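You operate a simulated robot arm through the tools that you are given. There is no shell and no other tool. Be economical: measure what you need, move in short steps, check, and stop when the job is done.

The job below is to be done with a simulated two-armed robot. You get a single attempt, and the scene is never put back.

Task
Hold the oil tin, open it, brush a patch of oil on the chain and crank it in.
Fine: lid on the tray, brush back in its pot, half a turn of the crank or more. Set down upright: blue oil brush. A coat counts when it lies all over at full strength: go over it till it gets no stronger.

The check looks at the end state, three seconds after you hand in, the way a careful person would. Anything else that was tipped, shoved, dropped, spilled or broken makes it a failure. Lids that push on must go on centred and level and be pressed home; caps that screw on are set level and turned clockwise until they are tight.

Robot
Two 7-joint arms with two-finger parallel grippers on one trunk, on a base that drives. Base frame: it is fixed to the floor where the robot stands at the start and does not move with it; the origin is under the middle of the robot, x ahead of it, y to its left, z up. Readings come in mm, degrees, newtons and seconds.
The left shoulder is at the start at [60, 143, 926], the right one opposite. With the tool pointing down near the work surface each hand reaches from about 320 to 740 mm from the robot's upright axis, wherever it stands, measured 20 degrees to its own side. Places, roughly: black bike in the repair stand [800, 100, 1100]; black crank [800, 300, 800]; black pedal on the crank [600, 100, 800]; top run of the chain [700, 400, 900]. Payload 1.57 kg a hand.
The tool frame of a hand sits at the grasp point between the pads (the TCP): z along the fingers, y along the line on which they close. The tips reach 30 mm beyond it. Largest opening 110 mm; finger width 24, thickness 12; the body of the gripper, 48 by 112 mm, starts 78 mm behind the TCP.
Orientation is that of the tool frame in the base frame, as [roll, pitch, yaw] about the fixed x, y, z axes, in that order (R = Rz(yaw) Ry(pitch) Rx(roll)). With the fingers straight down and closing along the base's y, the tool's x points along the base's -x, its y along +y and its z along -z.

Tools
- The arms move only by the tool nudge_tool. It takes "left_targets", "right_targets" or both (then of equal length, played together; a hand with none holds still); each is a list of rows, each an object (a shift or turn left out is 0, a gripper value left out holds the last) with "dp": the shift along the tool's x, y, z in mm, a list of three; "dr": the turn, a rotation vector about the tool's x, y, z in degrees, a list of three; "hand": the finger opening in mm, from 0 to 110. In form: [{"dp": [x, y, z], "dr": [rx, ry, rz], "hand": hand}, ...]. A call has 1 to 12 rows; each row shifts and turns the commanded pose from where the row before left it, along the tool's axes as they then stand. Each row takes 0.2 s and may step no farther than 50 mm and 8.6 degrees from the row before; otherwise, or with a gripper value out of range, the whole call is refused. A pose out of reach is approached as far as the arm can. The call stops where the force on the tool passes 90 N (or 10 N more than at its start, if that is more) or the arm is blocked; 0.2 s more then pass. The fingers move at their own pace (about 45 mm/s each) and stop on an object; they squeeze with about 33 N. The grip force told is the motor's: it shows also when the fingers shut on nothing. Time passes only in rows, and 0.2 s behind the last, so rows that do not move let the fingers close. The reply holds the time, the measured pose of the TCP, the force on the tool along the base axes, the opening and the grip force, in the units named above and with some noise, with the torque about the TCP (base axes, N m) and any sound that the robot's microphone picked up, and new pictures: "pictures" is both (left out), scene, wrist or none (wrist: the cameras of the hands that moved).
- Cameras (640 x 400 px; columns grow to the right, rows downward): "scene" is now at [52.1, 0.8, 1540.7]; the picture's right is [0.01, -1.00, 0.00], its down [-0.72, -0.01, -0.70] and it looks along [0.70, 0.01, -0.72] (base axes); focal length 271 px, centre (320, 200). "left" rides on the left gripper at [70, -16, -141] in its tool frame; the picture's right is [0.23, 0.97, 0.00], its down [-0.86, 0.20, -0.48] and it looks along [-0.47, 0.11, 0.88] (tool axes); focal length 222 px, centre (320, 200). "right" rides on the right gripper at [70, 16, -141] in its tool frame; the picture's right is [-0.23, 0.97, 0.00], its down [-0.86, -0.20, -0.48] and it looks along [-0.47, -0.11, 0.88] (tool axes); focal length 222 px, centre (320, 200).
- lift_body(by): slides the trunk up (or, below 0, down) by that many mm; the arms and the scene camera ride with it, the base frame stays. It gives what a move gives, with no picture.
- drive_base(legs): drives the robot by 1 to 6 legs, each [ahead, left, turn to the left] in mm, mm and degrees, along the robot's own axes; the way and the turn of a leg run together, so that a leg with both is an arc; at most 1500 mm and 180 degrees a leg. The arms and the cameras ride along, it lands a little off, and it stops where it bumps. It gives what a move gives, and a new picture of the scene camera.
- turn_head(pan, tilt): turns the head with the scene camera to pan (to the left, within 86 degrees either way) and tilt (down, from -29 to 69), counted from straight ahead of the robot. It gives what a move gives, and a new picture of the scene camera.
- pixel_to_xyz(camera, pixels): there is no depth. For up to 12 entries [column, row, z] of the newest picture of that camera ("zoom" is the newest enlarged one), the place [x, y] in the base frame at which the ray of that pixel passes the height z, good to about 2 mm. The clock stands still meanwhile.
- zoom(camera, box): a new picture of the part [left, top, right, bottom] of that camera's present view, enlarged. The clock stands still meanwhile.
- hand_in(): hands the job in; it is judged then, once.

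Work in short steps. Measure before you move; look again where a grasp or a placing could have gone wrong, and mend it. You have 80 turns and 260 pictures in all, those below and enlarged ones among them. Open the grippers and draw the arms clear of the work before you hand the job in, unless the task says otherwise; then end with one line.

The tools are called after "Call:" as a command line: name --argument value ..., lists and objects as JSON in quotes. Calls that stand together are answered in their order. nudge_tool: Moves the arms, as the interface text tells. Its arguments: {"type":"object","properties":{"left_targets":{"type":"array","items":{"type":"object","properties":{"dp":{"type":"array","items":{"type":"number"}},"dr":{"type":"array","items":{"type":"number"}},"hand":{"type":"number"}}}},"right_targets":{"type":"array","items":{"type":"object","properties":{"dp":{"type":"array","items":{"type":"number"}},"dr":{"type":"array","items":{"type":"number"}},"hand":{"type":"number"}}}},"pictures":{"type":"string","enum":["both","scene","wrist","none"]}},"required":[]} The other tools are called the same way: lift_body (by) slides the trunk up or down; drive_base (legs) drives the base; turn_head (pan, tilt) turns the head that bears the scene camera; pixel_to_xyz (camera, pixels) gives the place at which the rays of pixels pass given heights; zoom (camera, box) takes an enlarged picture of a part of a camera's view; hand_in () hands the job in.

At the start:

```text
t: 0.0
left_position: [371.5, 274.7, 999.8]
left_tool_rot: [180.0, 0.0, -180.0]
left_wrist_force: [0.8, 0.1, 0.9]
left_wrist_torque: [0.01, 0.02, -0.01]
left_width: 110.3
left_grasp_force: 0.1
right_position: [453.4, -81.0, 1000.2]
right_tool_rot: [-180.0, 0.0, 179.9]
right_wrist_force: [0.2, -0.4, 0.1]
right_wrist_torque: [-0.03, 0.01, -0.03]
right_width: 110.0
right_grasp_force: 0.0
trunk travel left (down, up): [-525.0, 65.0]
robot x, y, heading: [0.3, -3.7, -0.3]
head pan, tilt: [0.6, 45.8]
```

scene: 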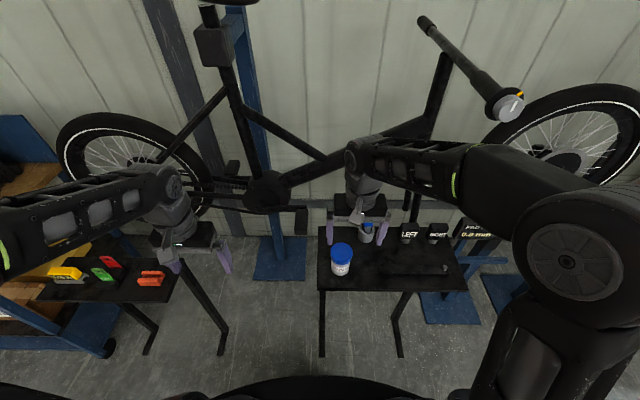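
right: 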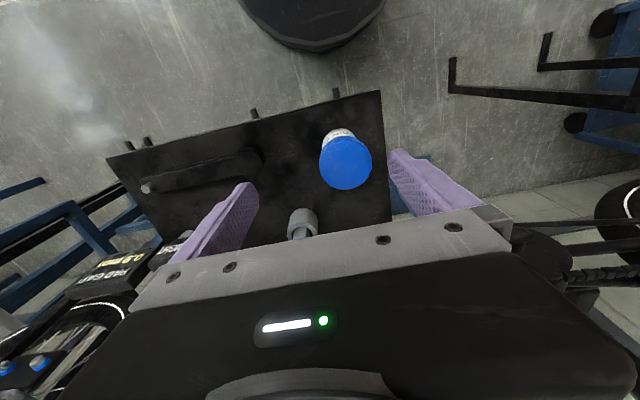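
left: 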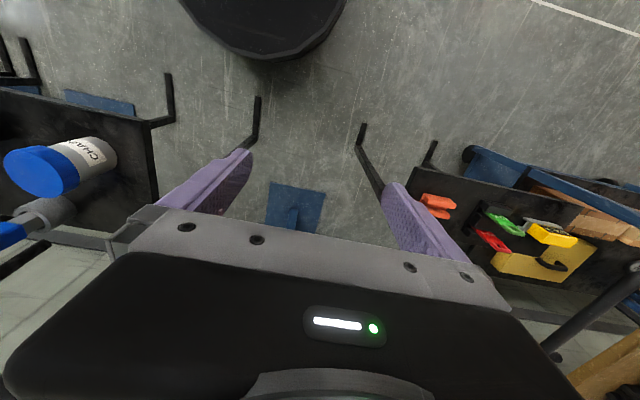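

The tin (blue lid) is near scene (341,258), the brush pot near (367,230), and the crank near (270,195). I zoom in to see the details.

Call:
zoom --camera "scene" --box '[300, 190, 500, 310]'

Call:
zoom --camera "scene" --box '[130, 130, 330, 255]'

Call:
zoom --camera "right" --box '[100, 80, 440, 292]'

```text
3.20 times, centred on (400, 250) of scene
```

zoom: 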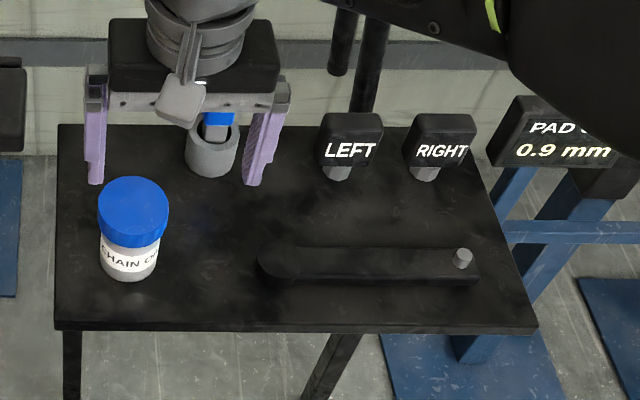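

```text
3.20 times, centred on (230, 192) of scene
```

zoom: 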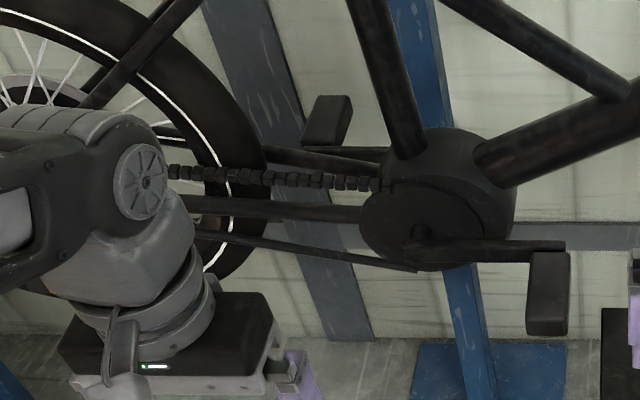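

```text
1.88 times, centred on (270, 186) of right
```

zoom: 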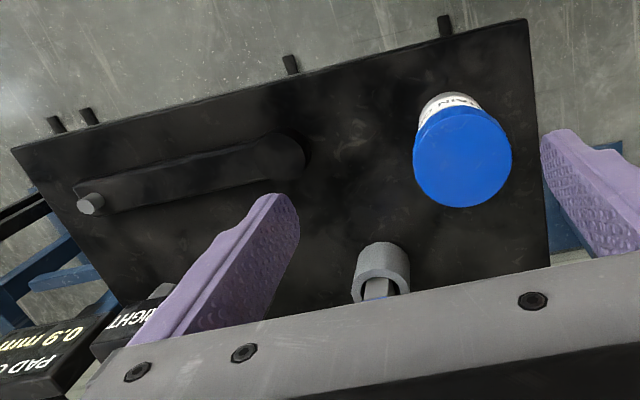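

I'll triangulate the tin and pot by casting rays from both cameras at several heights.

Call:
pixel_to_xyz --camera "scene" --pixels '[[341.5, 254, 700], [341.5, 254, 800], [341.5, 254, 600], [318, 291, 600], [318, 291, 700], [368, 228, 700], [368, 228, 600], [468, 291, 600], [468, 291, 700]]'

Call:
pixel_to_xyz --camera "right" --pixels '[[346, 163, 700], [346, 163, 800], [346, 163, 600], [380, 91, 600], [380, 91, 700], [302, 226, 700], [302, 226, 600], [107, 157, 600], [107, 157, 700]]'

```text
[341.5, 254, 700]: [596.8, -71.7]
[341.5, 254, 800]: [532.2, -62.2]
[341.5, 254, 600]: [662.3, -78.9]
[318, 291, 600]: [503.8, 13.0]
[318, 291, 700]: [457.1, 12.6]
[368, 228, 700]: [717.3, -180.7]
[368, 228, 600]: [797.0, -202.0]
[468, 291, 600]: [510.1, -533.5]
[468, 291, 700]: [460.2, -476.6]
```

```text
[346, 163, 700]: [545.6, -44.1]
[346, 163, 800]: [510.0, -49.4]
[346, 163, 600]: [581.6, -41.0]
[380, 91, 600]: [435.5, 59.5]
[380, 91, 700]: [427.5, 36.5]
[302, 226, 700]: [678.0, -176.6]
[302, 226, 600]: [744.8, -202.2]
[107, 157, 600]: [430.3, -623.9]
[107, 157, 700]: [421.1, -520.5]
```

The tray sits at about z≈785 and the lid top at about z≈875, near (482,-53). I'll move the right hand back and to its right to clear the scene view, and move the left hand back to see the chain.

Call:
nudge_tool --right_targets '[{"dp": [25, -45, 0]}, {"dp": [25, -43, 0]}, {"dp": [25, -43, 0]}, {"dp": [25, -43, 0]}, {"dp": [0, 0, 0]}]' --left_targets '[{"dp": [0, 30, -30]}, {"dp": [0, 30, -30]}, {"dp": [0, 30, 0]}, {"dp": [0, 30, 0]}, {"dp": [0, 0, 0]}]'

Call:
zoom --camera "scene" --box '[310, 200, 410, 300]'

Call:
zoom --camera "scene" --box '[150, 140, 320, 246]'

```text
refused: row 1 steps farther than a row can; nothing moved
```

```text
4.00 times, centred on (360, 250) of scene
```

zoom: 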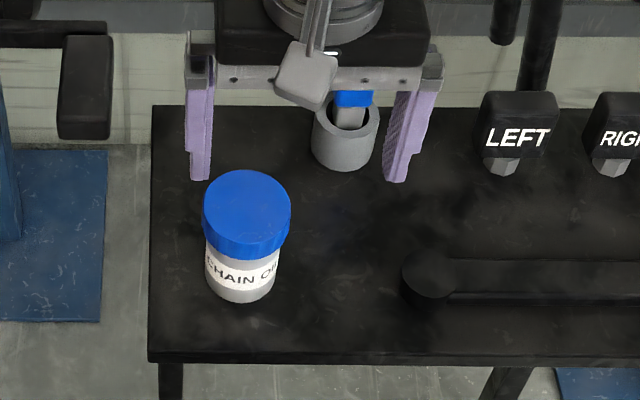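

```text
3.76 times, centred on (235, 193) of scene
```

zoom: 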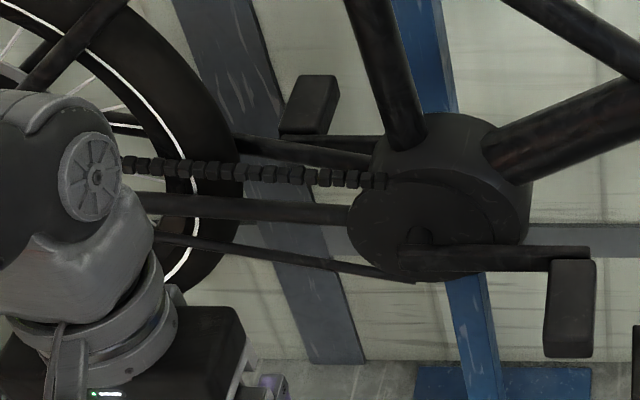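

The step was over 50 mm, so I'm redoing it with smaller rows.

Call:
nudge_tool --right_targets '[{"dp": [20, -36, 0]}, {"dp": [20, -36, 0]}, {"dp": [20, -36, 0]}, {"dp": [20, -36, 0]}, {"dp": [20, -36, 0]}]' --left_targets '[{"dp": [0, 30, 0]}, {"dp": [0, 30, 0]}, {"dp": [0, 30, 0]}, {"dp": [0, 30, 0]}, {"dp": [0, 30, 0]}]'

Call:
zoom --camera "right" --box '[260, 60, 500, 210]'

Call:
zoom --camera "scene" --box '[310, 200, 410, 300]'

```text
t: 1.2
left_position: [371.5, 424.0, 999.0]
left_tool_rot: [179.9, 0.0, -180.0]
left_wrist_force: [0.1, -0.8, 0.3]
left_wrist_torque: [-0.01, 0.02, -0.02]
left_width: 109.9
left_grasp_force: 0.1
right_position: [351.9, -260.9, 998.5]
right_tool_rot: [-179.9, 0.0, -179.8]
right_wrist_force: [0.1, -0.9, -0.3]
right_wrist_torque: [-0.01, -0.04, 0.02]
right_width: 110.0
right_grasp_force: 0.1
trunk travel left (down, up): [-525.0, 65.0]
robot x, y, heading: [-0.4, 1.6, -0.1]
head pan, tilt: [0.6, 45.8]
```

scene: 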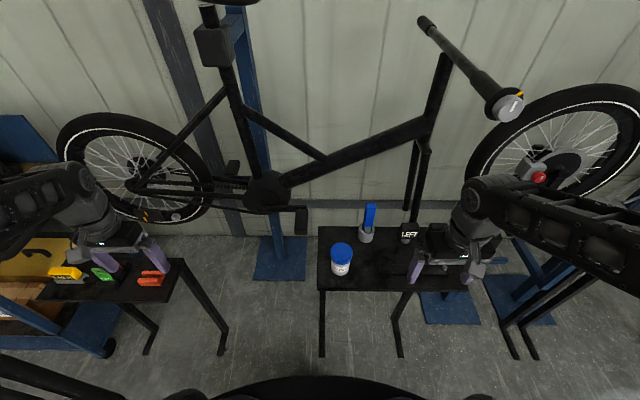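
right: 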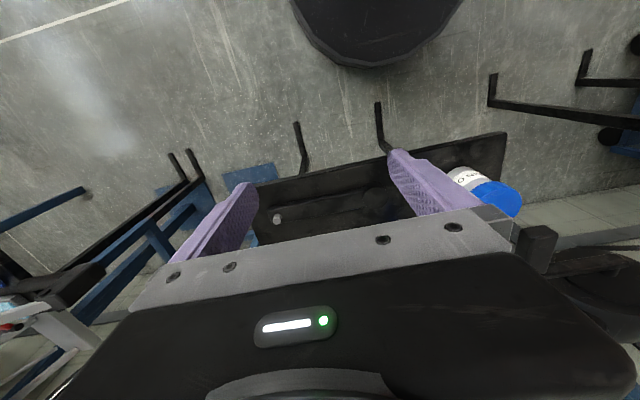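
left: 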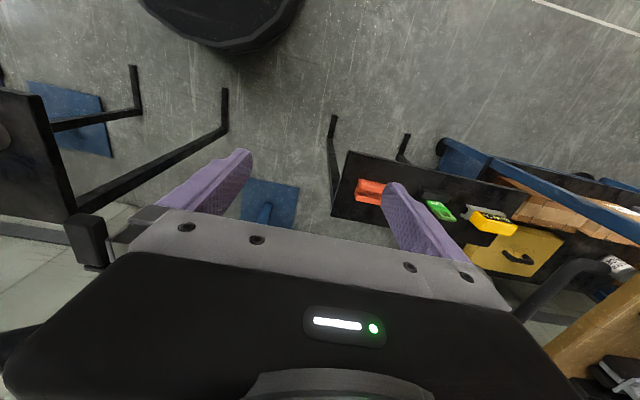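

```text
2.67 times, centred on (380, 135) of right
```

zoom: 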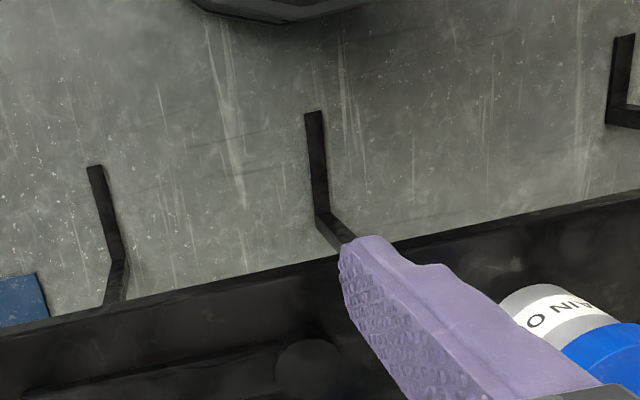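

```text
4.00 times, centred on (360, 250) of scene
```

zoom: 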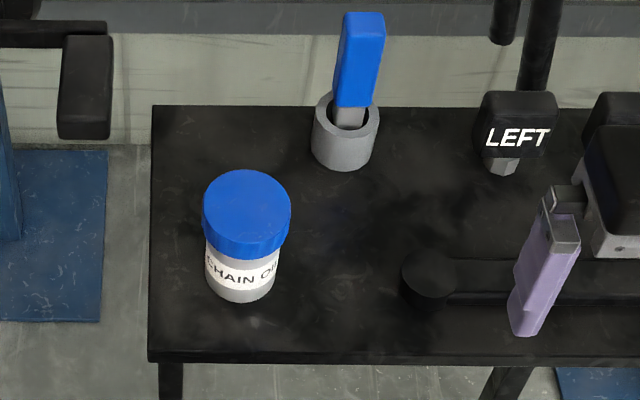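

The lid top is confirmed at about (481,-55,877) from the first left picture as well. I query the tin's base edge and lid rim, the brush and pot, and the crank and chain.

Call:
pixel_to_xyz --camera "scene" --pixels '[[342, 251.5, 877], [340, 275.5, 790], [340, 275.5, 770], [331, 254, 870], [353, 254, 870], [341, 265, 850], [366.5, 238, 800], [366.5, 226, 840], [370.5, 205, 950], [317, 290.5, 780]]'

Call:
zoom --camera "scene" --box '[110, 130, 318, 260]'

Call:
zoom --camera "scene" --box '[328, 200, 392, 240]'

```text
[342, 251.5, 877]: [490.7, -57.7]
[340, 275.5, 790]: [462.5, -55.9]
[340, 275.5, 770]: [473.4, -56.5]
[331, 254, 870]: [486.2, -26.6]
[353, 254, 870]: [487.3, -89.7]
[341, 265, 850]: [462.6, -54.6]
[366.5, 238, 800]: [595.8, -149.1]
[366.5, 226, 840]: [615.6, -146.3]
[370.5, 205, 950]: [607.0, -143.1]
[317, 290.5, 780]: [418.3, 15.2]
```

```text
3.08 times, centred on (214, 195) of scene
```

zoom: 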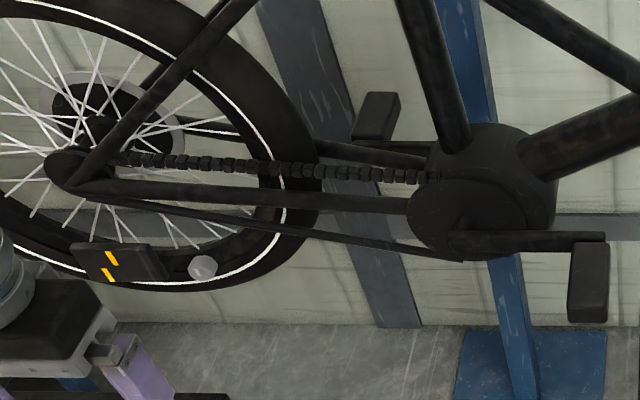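

```text
10.00 times, centred on (360, 220) of scene
```

zoom: 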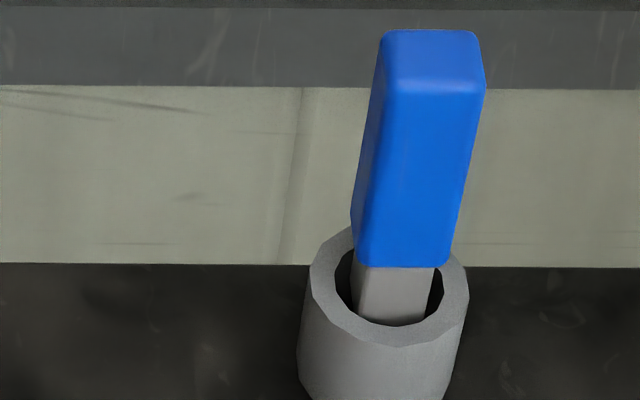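

The tin is about 63 mm across at the lid. I turn the left hand to point sideways with its camera above: first yaw about vertical, then tilt. I also check the pedal and chain locations.

Call:
nudge_tool --left_targets '[{"dr": [0, 0, -8.5]}, {"dr": [0, 0, -8.5]}, {"dr": [0, 0, -8.5]}, {"dr": [0, 0, -8.5]}, {"dr": [0, 0, -8.5]}, {"dr": [0, 0, -8.5]}, {"dr": [0, 0, -8.5]}, {"dr": [0, 0, -8.5]}, {"dr": [0, 0, -8.5]}, {"dr": [0, 0, -8.5]}, {"dr": [0, 0, -5]}]' --pictures "none"

Call:
pixel_to_xyz --camera "scene" --pixels '[[293, 230, 800], [301, 221, 800], [301, 210, 820], [258, 204, 850], [197.7, 184.5, 900], [240, 187, 900], [155, 182, 900]]'

```text
t: 3.6
left_position: [371.1, 424.2, 1000.1]
left_tool_rot: [-180.0, 0.0, -89.9]
left_wrist_force: [-0.2, -0.8, -0.7]
left_wrist_torque: [0.02, 0.02, 0.02]
left_width: 109.8
left_grasp_force: 0.0
right_position: [352.5, -261.9, 997.5]
right_tool_rot: [-180.0, 0.0, -180.0]
right_wrist_force: [-1.3, 0.1, 0.0]
right_wrist_torque: [0.0, -0.01, 0.02]
right_width: 109.9
right_grasp_force: 0.0
trunk travel left (down, up): [-525.0, 65.0]
robot x, y, heading: [-2.8, -2.6, -0.1]
head pan, tilt: [0.6, 45.8]
```

```text
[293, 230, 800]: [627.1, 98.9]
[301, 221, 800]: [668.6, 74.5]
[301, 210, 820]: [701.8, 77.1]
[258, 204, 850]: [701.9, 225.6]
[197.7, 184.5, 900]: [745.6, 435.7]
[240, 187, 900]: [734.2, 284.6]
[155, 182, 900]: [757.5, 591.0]
```

The yaw worked. Now I tilt the hand toward −y and move it up slightly.

Call:
nudge_tool --left_targets '[{"dr": [0, 8.5, 0]}, {"dr": [0, 8.5, 0]}, {"dr": [0, 8.5, 0]}, {"dr": [0, 8.5, 0]}, {"dr": [0, 8.5, 0]}, {"dr": [0, 8.5, 0]}, {"dr": [0, 8.5, 0]}, {"dr": [0, 8.5, 0]}, {"dr": [0, 7, 0]}]'

```text
t: 5.6
left_position: [367.7, 400.3, 982.7]
left_tool_rot: [177.7, -34.1, -88.9]
left_wrist_force: [-0.2, 0.8, 0.3]
left_wrist_torque: [0.03, 0.01, 0.0]
left_width: 109.9
left_grasp_force: 0.0
left hand out of reach, approached as far as the arm can: row 4, 5, 6, 7, 8, 9
right_position: [353.2, -261.1, 997.4]
right_tool_rot: [180.0, 0.0, 179.9]
right_wrist_force: [0.2, -0.5, -0.1]
right_wrist_torque: [-0.02, 0.03, -0.06]
right_width: 110.4
right_grasp_force: 0.0
trunk travel left (down, up): [-525.0, 65.0]
robot x, y, heading: [1.1, -3.1, -0.2]
head pan, tilt: [0.6, 45.8]
```

scene: 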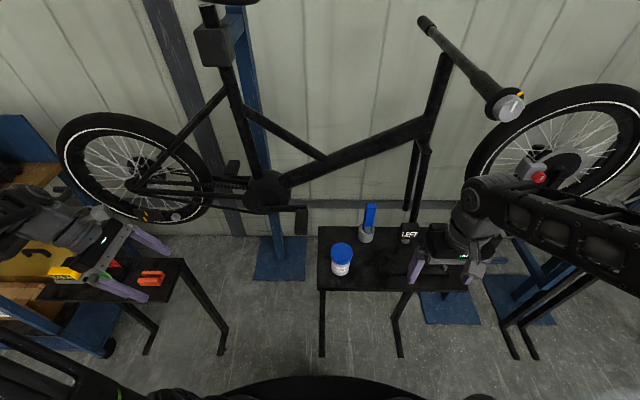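
left: 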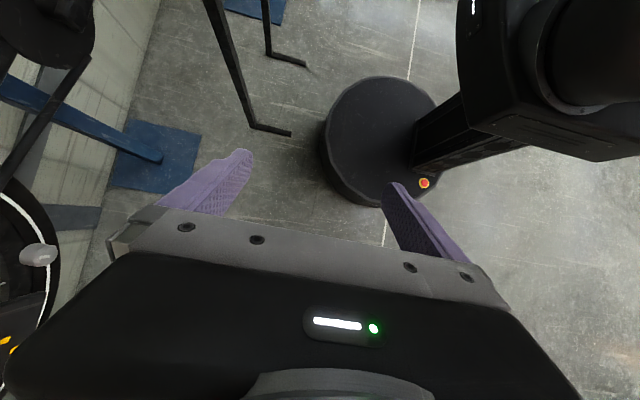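

The tilt stopped at 34° because the wrist would be too far to the left. I move the hand toward −y, where the full tilt should come within reach.

Call:
nudge_tool --left_targets '[{"dp": [11.6, -10, 43.5]}, {"dp": [11.6, -10, 43.5]}, {"dp": [11.6, -10, 43.5]}, {"dp": [11.6, -10, 43.5]}, {"dp": [11.6, -10, 43.5]}, {"dp": [0, 0, 0]}]'

```text
t: 7.0
left_position: [406.5, 229.9, 832.4]
left_tool_rot: [177.7, -34.1, -89.1]
left_wrist_force: [0.8, 0.4, 0.5]
left_wrist_torque: [0.0, 0.0, 0.01]
left_width: 110.1
left_grasp_force: 0.0
right_position: [352.8, -260.8, 997.2]
right_tool_rot: [180.0, 0.0, -180.0]
right_wrist_force: [-0.3, 0.3, 0.1]
right_wrist_torque: [0.0, 0.01, -0.01]
right_width: 110.2
right_grasp_force: 0.0
trunk travel left (down, up): [-525.0, 65.0]
robot x, y, heading: [0.2, -1.3, -0.1]
head pan, tilt: [0.6, 45.8]
```

scene: 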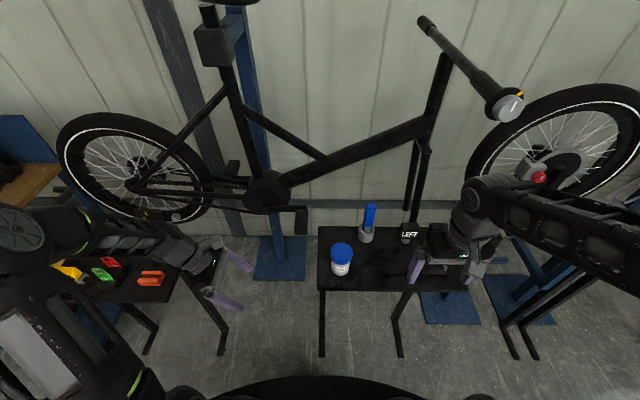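
left: 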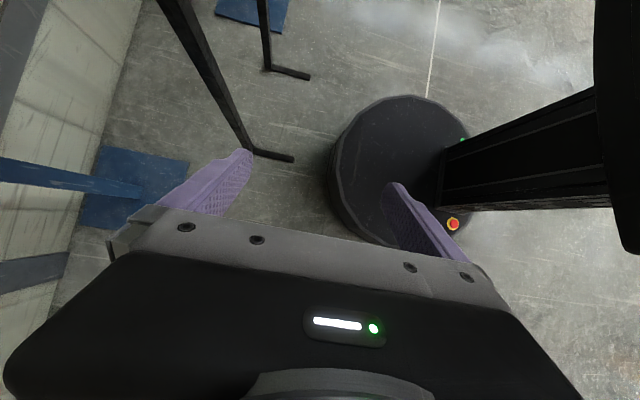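

The commanded pose resets to the actual one. I continue tilting at this nearer place.

Call:
nudge_tool --left_targets '[{"dr": [0, 8.5, 0]}, {"dr": [0, 8.5, 0]}, {"dr": [0, 8.5, 0]}, {"dr": [0, 8.5, 0]}, {"dr": [0, 5, 0]}, {}]' --pictures "none"

```text
t: 8.4
left_position: [410.8, 230.0, 834.6]
left_tool_rot: [173.5, -73.1, -84.1]
left_wrist_force: [0.6, -0.3, -0.5]
left_wrist_torque: [-0.01, -0.02, 0.0]
left_width: 110.2
left_grasp_force: 0.0
right_position: [353.6, -259.8, 998.3]
right_tool_rot: [-180.0, -0.1, -179.9]
right_wrist_force: [-0.1, -0.4, 0.2]
right_wrist_torque: [-0.01, 0.01, -0.01]
right_width: 109.9
right_grasp_force: 0.1
trunk travel left (down, up): [-525.0, 65.0]
robot x, y, heading: [-1.9, 0.3, 0.1]
head pan, tilt: [0.6, 45.8]
```

The hand now points toward −y, 17° below horizontal. I advance to y≈60, lined up with the tin, and look.

Call:
nudge_tool --left_targets '[{"dp": [12.9, -19.2, 40.4]}, {"dp": [12.9, -19.2, 40.4]}, {"dp": [12.9, -19.2, 40.4]}, {"dp": [12.9, -19.2, 40.4]}, {}]'

Call:
zoom --camera "scene" --box '[260, 210, 420, 310]'

```text
t: 9.6
left_position: [485.3, 61.7, 829.5]
left_tool_rot: [173.5, -73.0, -84.0]
left_wrist_force: [0.2, 0.2, -0.2]
left_wrist_torque: [-0.01, -0.01, -0.01]
left_width: 110.3
left_grasp_force: 0.1
right_position: [352.6, -260.8, 997.6]
right_tool_rot: [-180.0, 0.0, 180.0]
right_wrist_force: [-0.7, 0.5, 0.7]
right_wrist_torque: [-0.01, 0.02, -0.03]
right_width: 110.0
right_grasp_force: 0.1
trunk travel left (down, up): [-525.0, 65.0]
robot x, y, heading: [-1.3, -3.0, 0.2]
head pan, tilt: [0.6, 45.8]
```

scene: 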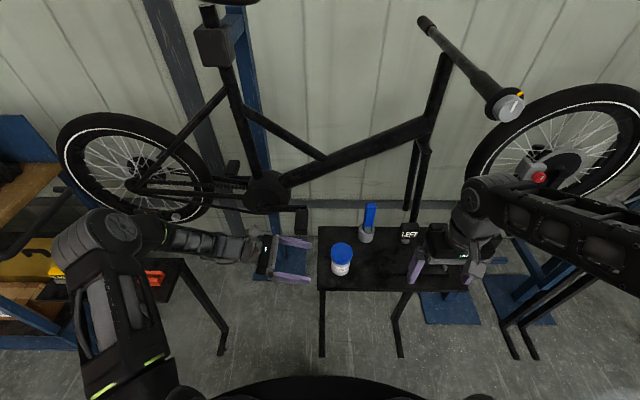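
left: 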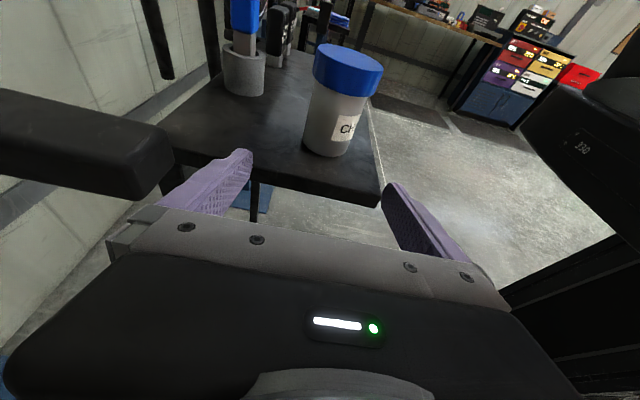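

```text
4.00 times, centred on (340, 260) of scene
```

zoom: 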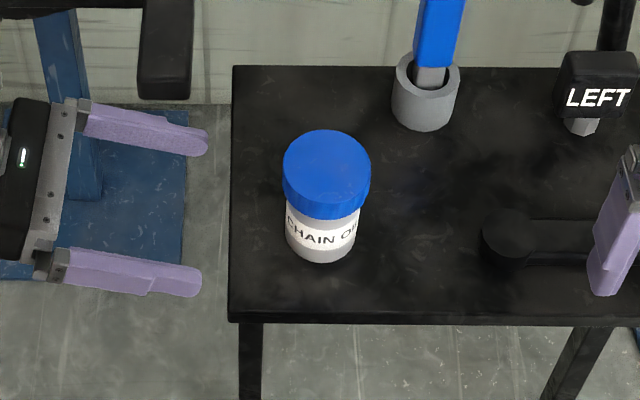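

I have a clear view of the tin in the left camera (base near (325,154), lid centre (349,62)). I cross-check its position and the tray height.

Call:
pixel_to_xyz --camera "left" --pixels '[[325, 155, 770], [325, 155, 780], [325, 155, 790], [349, 62, 870], [349, 62, 880], [349, 62, 890], [380, 204, 780], [380, 204, 770], [380, 204, 790]]'

Call:
pixel_to_xyz --camera "scene" --pixels '[[341.5, 250, 870], [341.5, 250, 880], [341.5, 250, 890], [317.5, 290, 770], [317.5, 290, 790], [340, 275.5, 780]]'

Call:
zoom --camera "left" --box '[200, 0, 420, 220]'

```text
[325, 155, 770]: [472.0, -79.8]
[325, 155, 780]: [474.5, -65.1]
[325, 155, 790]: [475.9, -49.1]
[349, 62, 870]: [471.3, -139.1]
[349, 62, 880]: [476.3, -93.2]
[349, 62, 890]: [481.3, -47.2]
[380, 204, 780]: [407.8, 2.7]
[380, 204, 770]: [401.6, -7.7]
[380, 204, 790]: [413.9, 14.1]
```

```text
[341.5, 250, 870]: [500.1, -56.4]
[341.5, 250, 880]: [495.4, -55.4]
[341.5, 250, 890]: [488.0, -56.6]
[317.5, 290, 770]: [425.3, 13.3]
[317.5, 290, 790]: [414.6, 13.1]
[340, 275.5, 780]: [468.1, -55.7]
```

```text
1.82 times, centred on (310, 110) of left
```

zoom: 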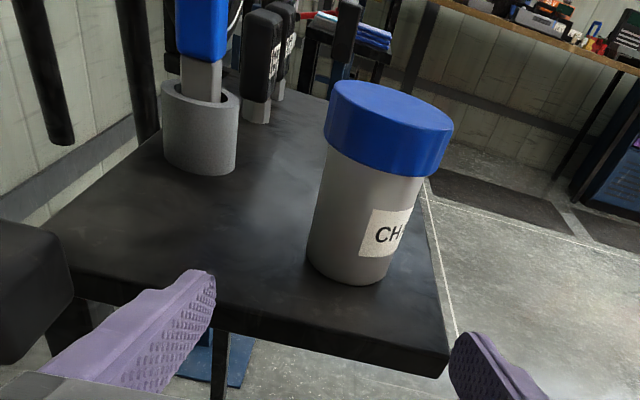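

The tin is at about (484,-57), base z≈793, lid 860–888. I advance so the open fingers straddle the body, then close.

Call:
nudge_tool --left_targets '[{"dp": [10.3, 0, 37.6]}, {"dp": [10.3, 0, 37.6]}, {"dp": [10.3, 0, 37.6]}, {}]'

Call:
zoom --camera "scene" --box '[260, 210, 420, 310]'

```text
t: 10.6
left_position: [486.5, -57.1, 829.2]
left_tool_rot: [173.5, -73.0, -84.1]
left_wrist_force: [0.5, 0.2, 0.4]
left_wrist_torque: [0.02, 0.01, -0.02]
left_width: 110.1
left_grasp_force: 0.1
right_position: [352.4, -261.4, 997.5]
right_tool_rot: [-180.0, 0.0, 180.0]
right_wrist_force: [-0.6, 0.3, 0.6]
right_wrist_torque: [0.0, 0.01, -0.04]
right_width: 110.0
right_grasp_force: 0.1
trunk travel left (down, up): [-525.0, 65.0]
robot x, y, heading: [-1.3, -0.3, -0.3]
head pan, tilt: [0.6, 45.8]
```

scene: 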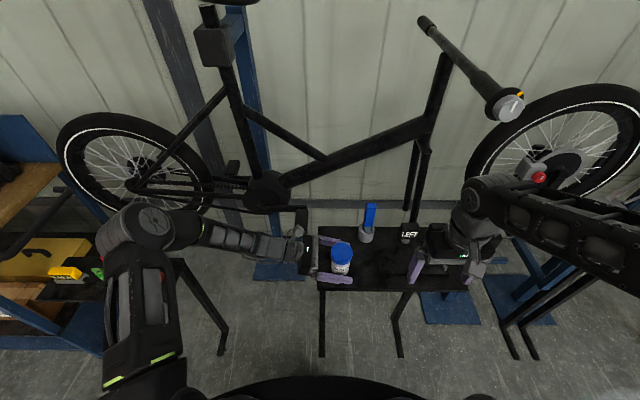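
left: 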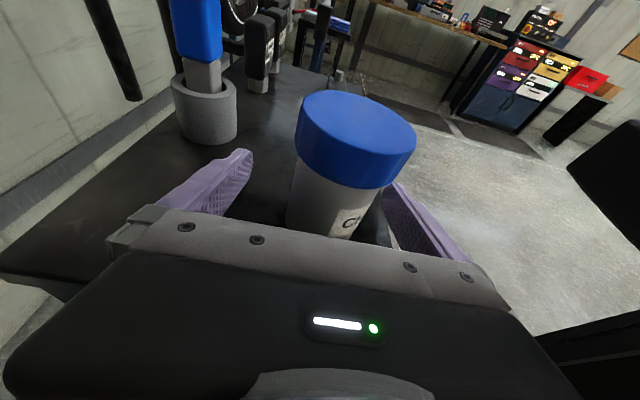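

```text
4.00 times, centred on (340, 260) of scene
```

zoom: 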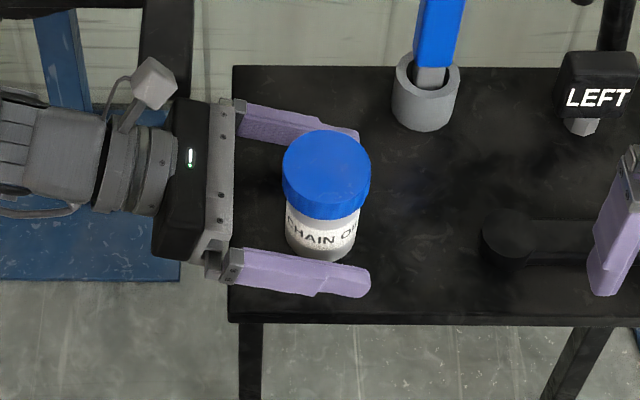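

The fingers straddle the tin, which is slightly nearer the robot-side finger. I shift by 4 mm and close.

Call:
nudge_tool --left_targets '[{"dp": [0, 4, 0], "hand": 70}, {"hand": 50}, {"hand": 30}, {"hand": 30}, {"hand": 30}]' --right_targets '[{"dp": [0, 30, -10]}, {"dp": [0, 30, -10]}, {"dp": [0, 30, 0]}, {}, {}]'

Call:
zoom --camera "scene" --box '[260, 210, 420, 310]'

```text
t: 11.8
left_position: [483.2, -56.9, 829.2]
left_tool_rot: [173.5, -73.0, -84.1]
left_wrist_force: [-0.1, 0.7, 0.5]
left_wrist_torque: [0.0, -0.1, 0.03]
left_width: 54.1
left_grasp_force: 27.4
right_position: [352.9, -172.5, 1018.3]
right_tool_rot: [179.9, 0.0, 180.0]
right_wrist_force: [0.6, -0.3, 0.7]
right_wrist_torque: [0.01, 0.01, 0.05]
right_width: 110.0
right_grasp_force: 0.1
trunk travel left (down, up): [-525.0, 65.0]
robot x, y, heading: [2.8, 0.4, -0.0]
head pan, tilt: [0.6, 45.8]
```

scene: 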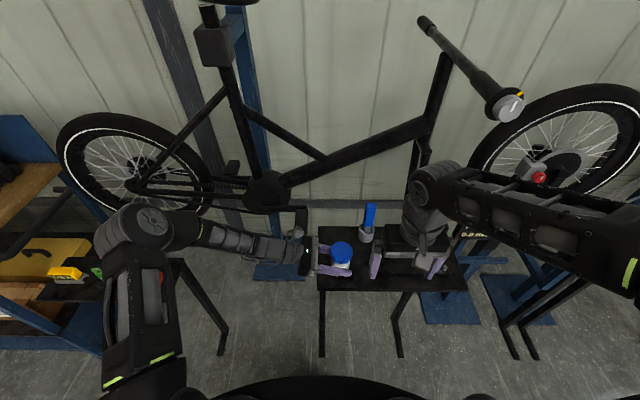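
right: 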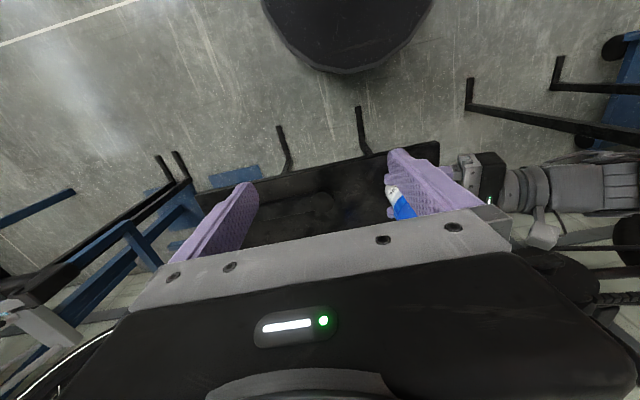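
left: 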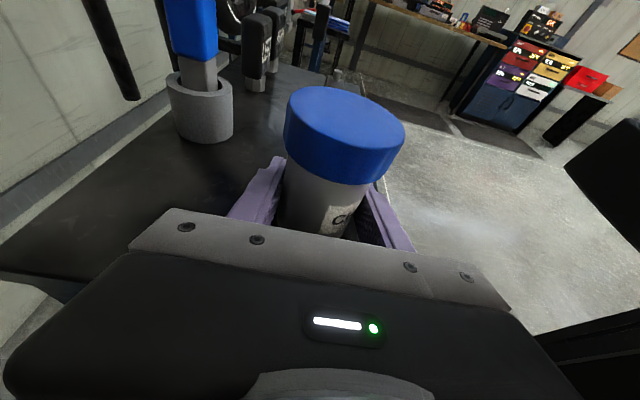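

```text
4.00 times, centred on (340, 260) of scene
```

zoom: 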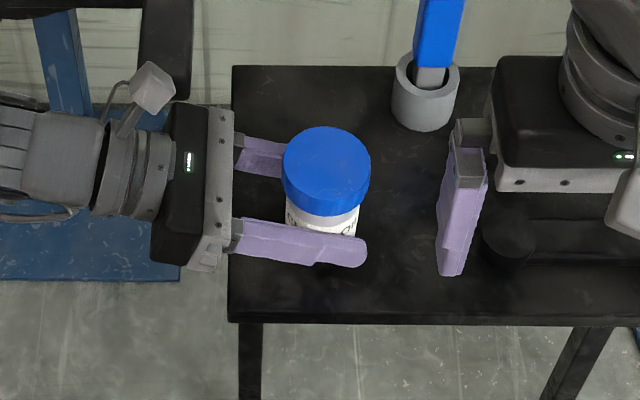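

The tin is gripped (54 mm) at x=483, y=-57. I bring the right hand above the lid, open to 84, and pre-turn it clockwise about 68° for unscrewing room.

Call:
nudge_tool --right_targets '[{"dp": [-32.5, 28.8, 0], "hand": 84}, {"dp": [-32.5, 28.8, 0]}, {"dp": [-32.5, 28.8, 0]}, {"dp": [-32.5, 28.8, 0]}, {"dr": [0, 0, 8.5]}, {"dr": [0, 0, 8.5]}, {"dr": [0, 0, 8.5]}, {"dr": [0, 0, 8.5]}, {"dr": [0, 0, 8.5]}, {"dr": [0, 0, 8.5]}, {"dr": [0, 0, 8.5]}, {"dr": [0, 0, 8.5]}]'

Call:
zoom --camera "scene" --box '[280, 190, 440, 290]'

```text
t: 14.4
left_position: [483.7, -58.7, 830.3]
left_tool_rot: [173.6, -73.0, -84.2]
left_wrist_force: [2.1, -1.5, 5.5]
left_wrist_torque: [0.03, -0.28, -0.02]
left_width: 53.8
left_grasp_force: 33.2
right_position: [483.7, -57.0, 1019.8]
right_tool_rot: [-180.0, 0.0, 111.9]
right_wrist_force: [-1.2, 0.3, 0.0]
right_wrist_torque: [0.02, -0.01, 0.02]
right_width: 83.9
right_grasp_force: 0.0
trunk travel left (down, up): [-525.0, 65.0]
robot x, y, heading: [1.9, -3.3, 0.2]
head pan, tilt: [0.6, 45.8]
```

scene: 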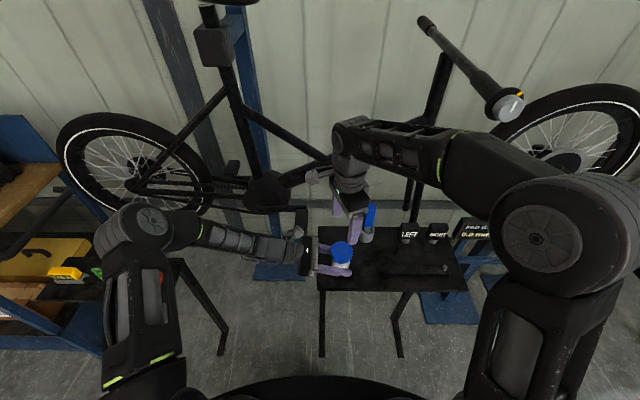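
right: 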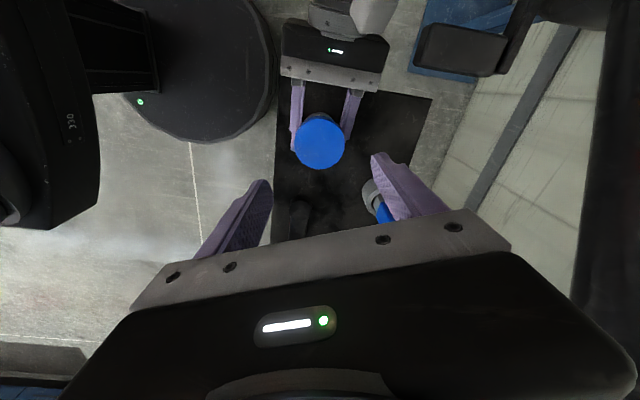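

```text
4.00 times, centred on (360, 240) of scene
```

zoom: 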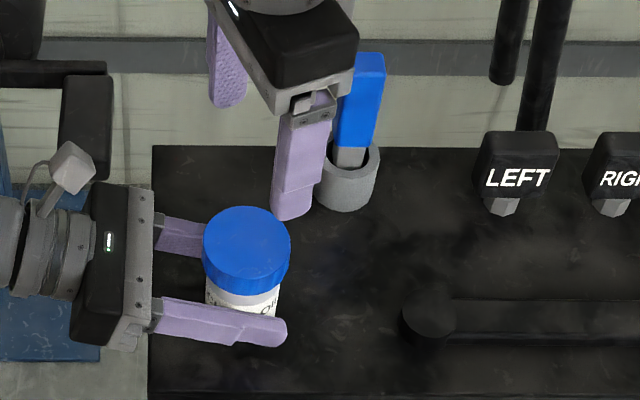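

I check the lid centre (320,141) in the right camera before descending.

Call:
pixel_to_xyz --camera "right" --pixels '[[320, 141, 888], [320, 141, 880], [295, 141, 880], [345, 141, 880], [320, 168, 880], [373, 187, 830]]'

Call:
pixel_to_xyz --camera "scene" --pixels '[[341.5, 249, 888], [331, 249, 888], [352, 249, 888], [367, 230, 830]]'

```text
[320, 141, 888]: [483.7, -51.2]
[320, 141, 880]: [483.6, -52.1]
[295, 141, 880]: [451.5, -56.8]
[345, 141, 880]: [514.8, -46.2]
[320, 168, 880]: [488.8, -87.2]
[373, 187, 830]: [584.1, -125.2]
```

```text
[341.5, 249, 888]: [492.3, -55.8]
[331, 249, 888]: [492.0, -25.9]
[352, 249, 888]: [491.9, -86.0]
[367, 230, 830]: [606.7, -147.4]
```

The lid centre is about (484,-54). I descend to z≈890 with the fingers around the lid.

Call:
nudge_tool --right_targets '[{"dp": [1.9, 0.7, 35]}, {"dp": [0, 0, 35]}, {"dp": [0, 0, 35]}, {"dp": [0, 0, 24]}, {}]'

Call:
zoom --camera "scene" --box '[280, 190, 440, 290]'

Call:
zoom --camera "left" --box '[200, 0, 480, 200]'

```text
t: 15.6
left_position: [482.6, -58.1, 829.6]
left_tool_rot: [173.6, -73.1, -84.2]
left_wrist_force: [1.1, 0.4, 6.7]
left_wrist_torque: [0.0, -0.26, 0.01]
left_width: 53.8
left_grasp_force: 33.1
right_position: [485.1, -52.6, 891.2]
right_tool_rot: [180.0, 0.0, 112.0]
right_wrist_force: [0.4, -0.7, -1.0]
right_wrist_torque: [0.01, -0.03, -0.01]
right_width: 84.1
right_grasp_force: 0.0
trunk travel left (down, up): [-525.0, 65.0]
robot x, y, heading: [2.9, -2.9, 0.1]
head pan, tilt: [0.6, 45.8]
```

scene: 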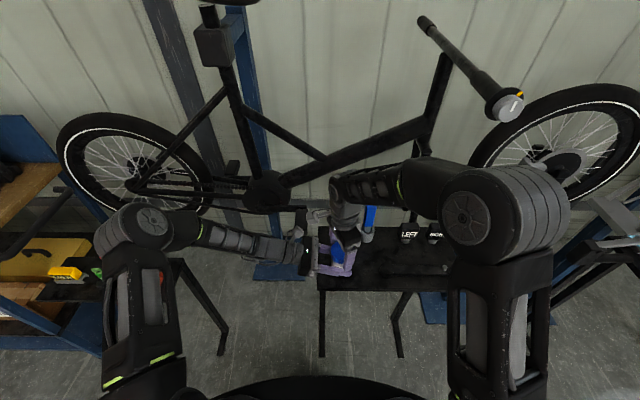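
right: 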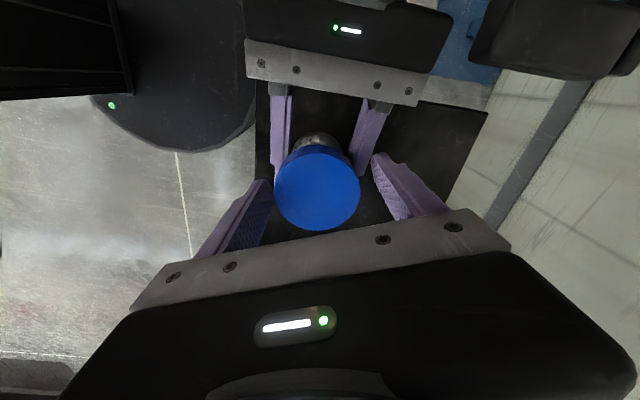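

```text
4.00 times, centred on (360, 240) of scene
```

zoom: 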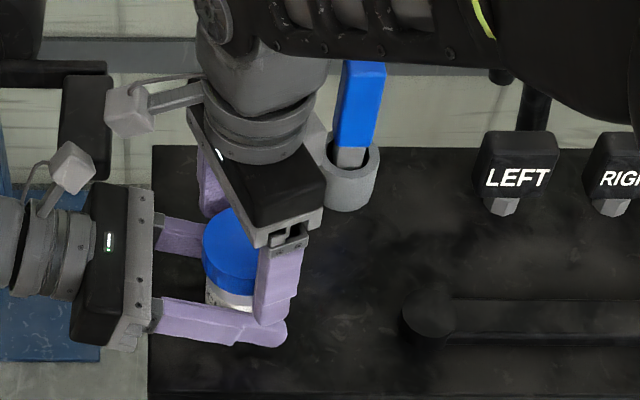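

```text
2.00 times, centred on (340, 100) of left
```

zoom: 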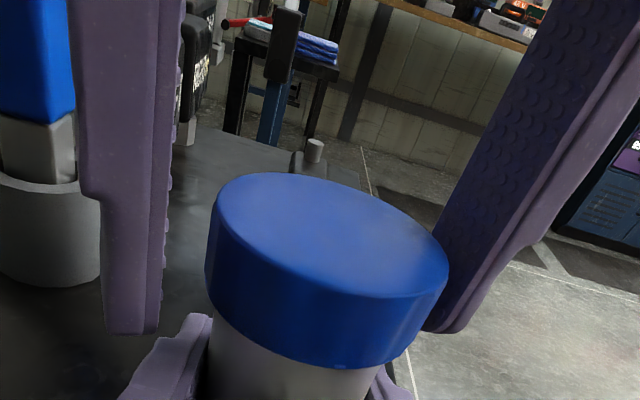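

The fingers straddle the lid evenly. I close on it, then start turning anticlockwise in the same call.

Call:
nudge_tool --right_targets '[{"hand": 60}, {"hand": 45}, {"hand": 45}, {"hand": 45}, {"dr": [0, 0, -8]}, {"dr": [0, 0, -8]}, {"dr": [0, 0, -8]}]' --pictures "wrist"

```text
t: 17.2
left_position: [483.7, -56.5, 830.1]
left_tool_rot: [173.8, -72.9, -84.2]
left_wrist_force: [12.8, 5.6, 6.0]
left_wrist_torque: [-0.54, 0.0, -0.01]
left_width: 53.6
left_grasp_force: 32.9
right_position: [483.7, -54.4, 891.7]
right_tool_rot: [-180.0, 0.0, 136.3]
right_wrist_force: [-13.2, -8.0, 1.5]
right_wrist_torque: [-0.02, 0.63, -0.02]
right_width: 61.7
right_grasp_force: 33.5
trunk travel left (down, up): [-525.0, 65.0]
robot x, y, heading: [0.6, 5.6, 0.1]
head pan, tilt: [0.6, 45.8]
```

right: 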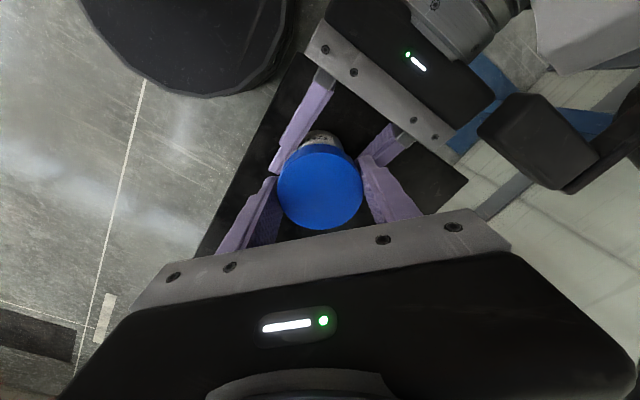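

The turning torque is nearly zero, so the lid may be push-on or already loosened. I test with a gentle 4 mm pull.

Call:
nudge_tool --right_targets '[{"dp": [0, 0, -2]}, {"dp": [0, 0, -2]}, {}]' --pictures "none"

Call:
zoom --camera "left" --box '[200, 0, 480, 200]'

```text
t: 18.0
left_position: [483.4, -57.1, 830.7]
left_tool_rot: [173.6, -73.1, -84.3]
left_wrist_force: [7.6, 12.2, 19.1]
left_wrist_torque: [-0.38, -0.22, 0.02]
left_width: 53.4
left_grasp_force: 33.0
right_position: [485.1, -54.4, 893.5]
right_tool_rot: [-179.8, 0.0, 136.0]
right_wrist_force: [-8.5, -11.6, -22.0]
right_wrist_torque: [-0.29, 0.7, -0.02]
right_width: 62.1
right_grasp_force: 33.0
trunk travel left (down, up): [-525.0, 65.0]
robot x, y, heading: [-1.1, 0.5, -0.1]
head pan, tilt: [0.6, 45.8]
```

```text
2.00 times, centred on (340, 100) of left
```

zoom: 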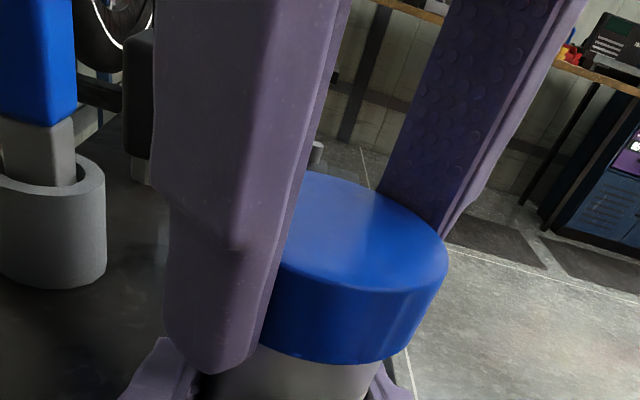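

It resists at 22 N, so it is probably threaded. I lower back and keep turning anticlockwise.

Call:
nudge_tool --right_targets '[{"dp": [0, 0, 3]}, {"dr": [0, 0, -8.5]}, {"dr": [0, 0, -8.5]}, {"dr": [0, 0, -8.5]}, {"dr": [0, 0, -8.5]}, {"dr": [0, 0, -8.5]}, {"dr": [0, 0, -8.5]}, {"dr": [0, 0, -8.5]}, {"dr": [0, 0, -8.5]}, {"dr": [0, 0, -8.5]}, {"dr": [0, 0, -8.5]}, {"dr": [0, 0, -8.5]}]' --pictures "wrist"

Call:
zoom --camera "left" --box '[200, 0, 480, 200]'

```text
t: 20.6
left_position: [482.8, -57.3, 831.2]
left_tool_rot: [173.6, -73.0, -84.2]
left_wrist_force: [15.5, 14.6, 6.1]
left_wrist_torque: [-0.66, -0.33, -0.02]
left_width: 53.5
left_grasp_force: 32.8
right_position: [483.6, -53.5, 893.8]
right_tool_rot: [-179.9, 0.0, -130.2]
right_wrist_force: [-13.2, -12.2, 10.7]
right_wrist_torque: [0.29, 0.84, -0.04]
right_width: 61.8
right_grasp_force: 32.9
trunk travel left (down, up): [-525.0, 65.0]
robot x, y, heading: [0.6, -0.1, -0.1]
head pan, tilt: [0.6, 45.8]
```

right: 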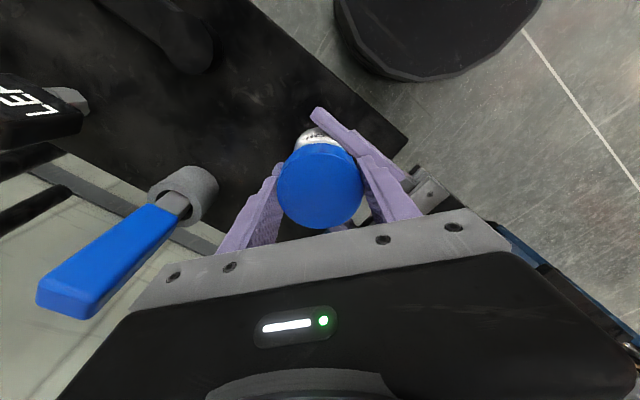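

```text
2.00 times, centred on (340, 100) of left
```

zoom: 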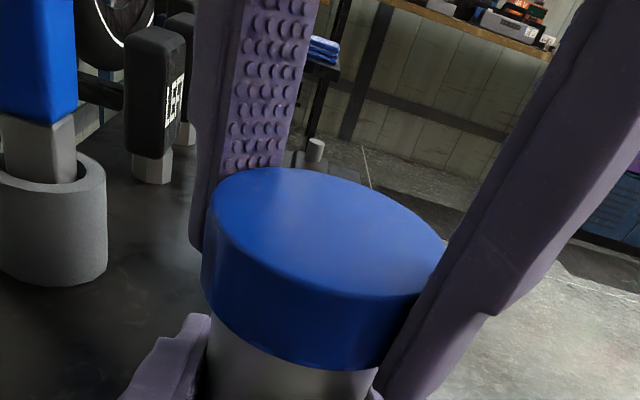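

The hand rose about 2–3 mm and the lid now pushes up: the thread is unscrewing. I relieve the sideways force and keep turning, rising with the thread.

Call:
nudge_tool --right_targets '[{"dp": [1.8, 0, -1]}, {"dp": [0, 0, -0.3], "dr": [0, 0, -8.5]}, {"dp": [0, 0, -0.3], "dr": [0, 0, -8.5]}, {"dp": [0, 0, -0.3], "dr": [0, 0, -8.5]}, {"dp": [0, 0, -0.3], "dr": [0, 0, -8.5]}, {"dp": [0, 0, -0.3], "dr": [0, 0, -8.5]}, {"dp": [0, 0, -0.3], "dr": [0, 0, -8.5]}, {"dp": [0, 0, -0.3], "dr": [0, 0, -8.5]}, {}]' --pictures "none"

```text
t: 22.6
left_position: [481.1, -58.7, 829.5]
left_tool_rot: [173.1, -73.1, -83.9]
left_wrist_force: [-3.7, -1.9, 6.3]
left_wrist_torque: [0.28, -0.78, 0.0]
left_width: 53.6
left_grasp_force: 33.1
right_position: [483.3, -52.9, 894.3]
right_tool_rot: [-179.9, 0.1, -70.8]
right_wrist_force: [3.7, 2.2, -8.4]
right_wrist_torque: [-0.03, 0.52, 0.02]
right_width: 61.8
right_grasp_force: 32.2
trunk travel left (down, up): [-525.0, 65.0]
robot x, y, heading: [1.2, -1.4, 0.1]
head pan, tilt: [0.6, 45.8]
```

No joint limit has appeared yet. I keep turning.

Call:
nudge_tool --right_targets '[{"dp": [0, 0, 0], "dr": [0, 0, -8.5]}, {"dp": [0, 0, -0.2], "dr": [0, 0, -8.5]}, {"dp": [0, 0, -0.2], "dr": [0, 0, -8.5]}, {"dp": [0, 0, -0.2], "dr": [0, 0, -8.5]}, {"dp": [0, 0, -0.2], "dr": [0, 0, -8.5]}, {"dp": [0, 0, -0.2], "dr": [0, 0, -8.5]}, {"dp": [0, 0, -0.2], "dr": [0, 0, -8.5]}, {}]' --pictures "wrist"

```text
t: 24.4
left_position: [482.4, -56.8, 829.0]
left_tool_rot: [173.5, -72.9, -84.1]
left_wrist_force: [-4.7, -3.1, 1.7]
left_wrist_torque: [0.33, -0.36, 0.1]
left_width: 54.2
left_grasp_force: 33.2
right_position: [482.9, -55.2, 896.2]
right_tool_rot: [-179.9, -0.1, -11.4]
right_wrist_force: [7.0, 4.5, 0.4]
right_wrist_torque: [0.11, -0.12, -0.11]
right_width: 61.7
right_grasp_force: 32.9
trunk travel left (down, up): [-525.0, 65.0]
robot x, y, heading: [-2.1, 0.3, 0.2]
head pan, tilt: [0.6, 45.8]
```

right: 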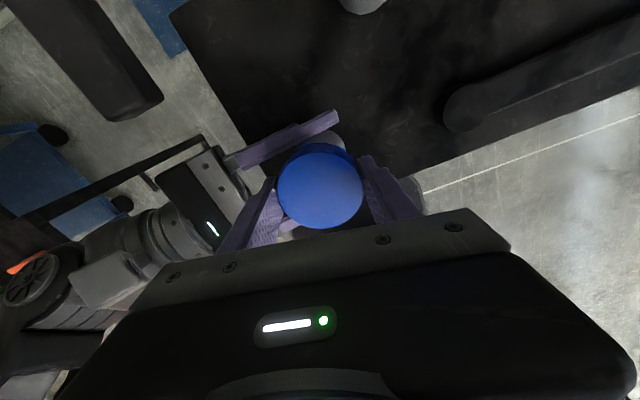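

After about 237° of turning, I test with a small pull.

Call:
nudge_tool --right_targets '[{"dp": [0, 0, -2]}, {"dp": [0, 0, -2]}, {}]' --pictures "none"

Call:
zoom --camera "left" --box '[200, 0, 480, 200]'

```text
t: 25.2
left_position: [482.9, -58.5, 830.1]
left_tool_rot: [173.4, -73.0, -84.1]
left_wrist_force: [-5.4, -5.0, 1.5]
left_wrist_torque: [0.34, -0.28, 0.03]
left_width: 53.8
left_grasp_force: 33.3
right_position: [481.9, -53.8, 899.3]
right_tool_rot: [-179.9, -0.1, -11.5]
right_wrist_force: [5.1, 5.7, -3.5]
right_wrist_torque: [0.03, -0.01, -0.01]
right_width: 61.6
right_grasp_force: 32.8
trunk travel left (down, up): [-525.0, 65.0]
robot x, y, heading: [-0.2, 1.0, -0.1]
head pan, tilt: [0.6, 45.8]
```

```text
2.00 times, centred on (340, 100) of left
```

zoom: 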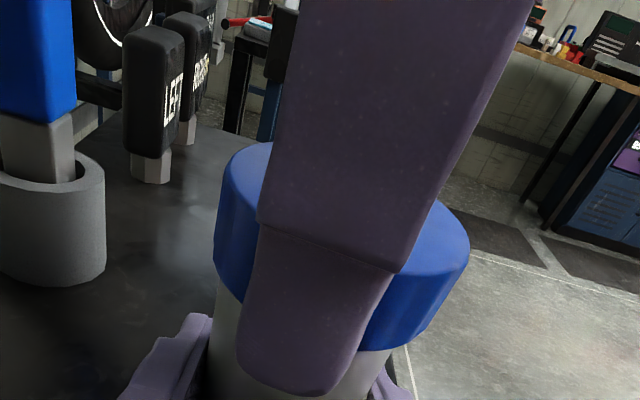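

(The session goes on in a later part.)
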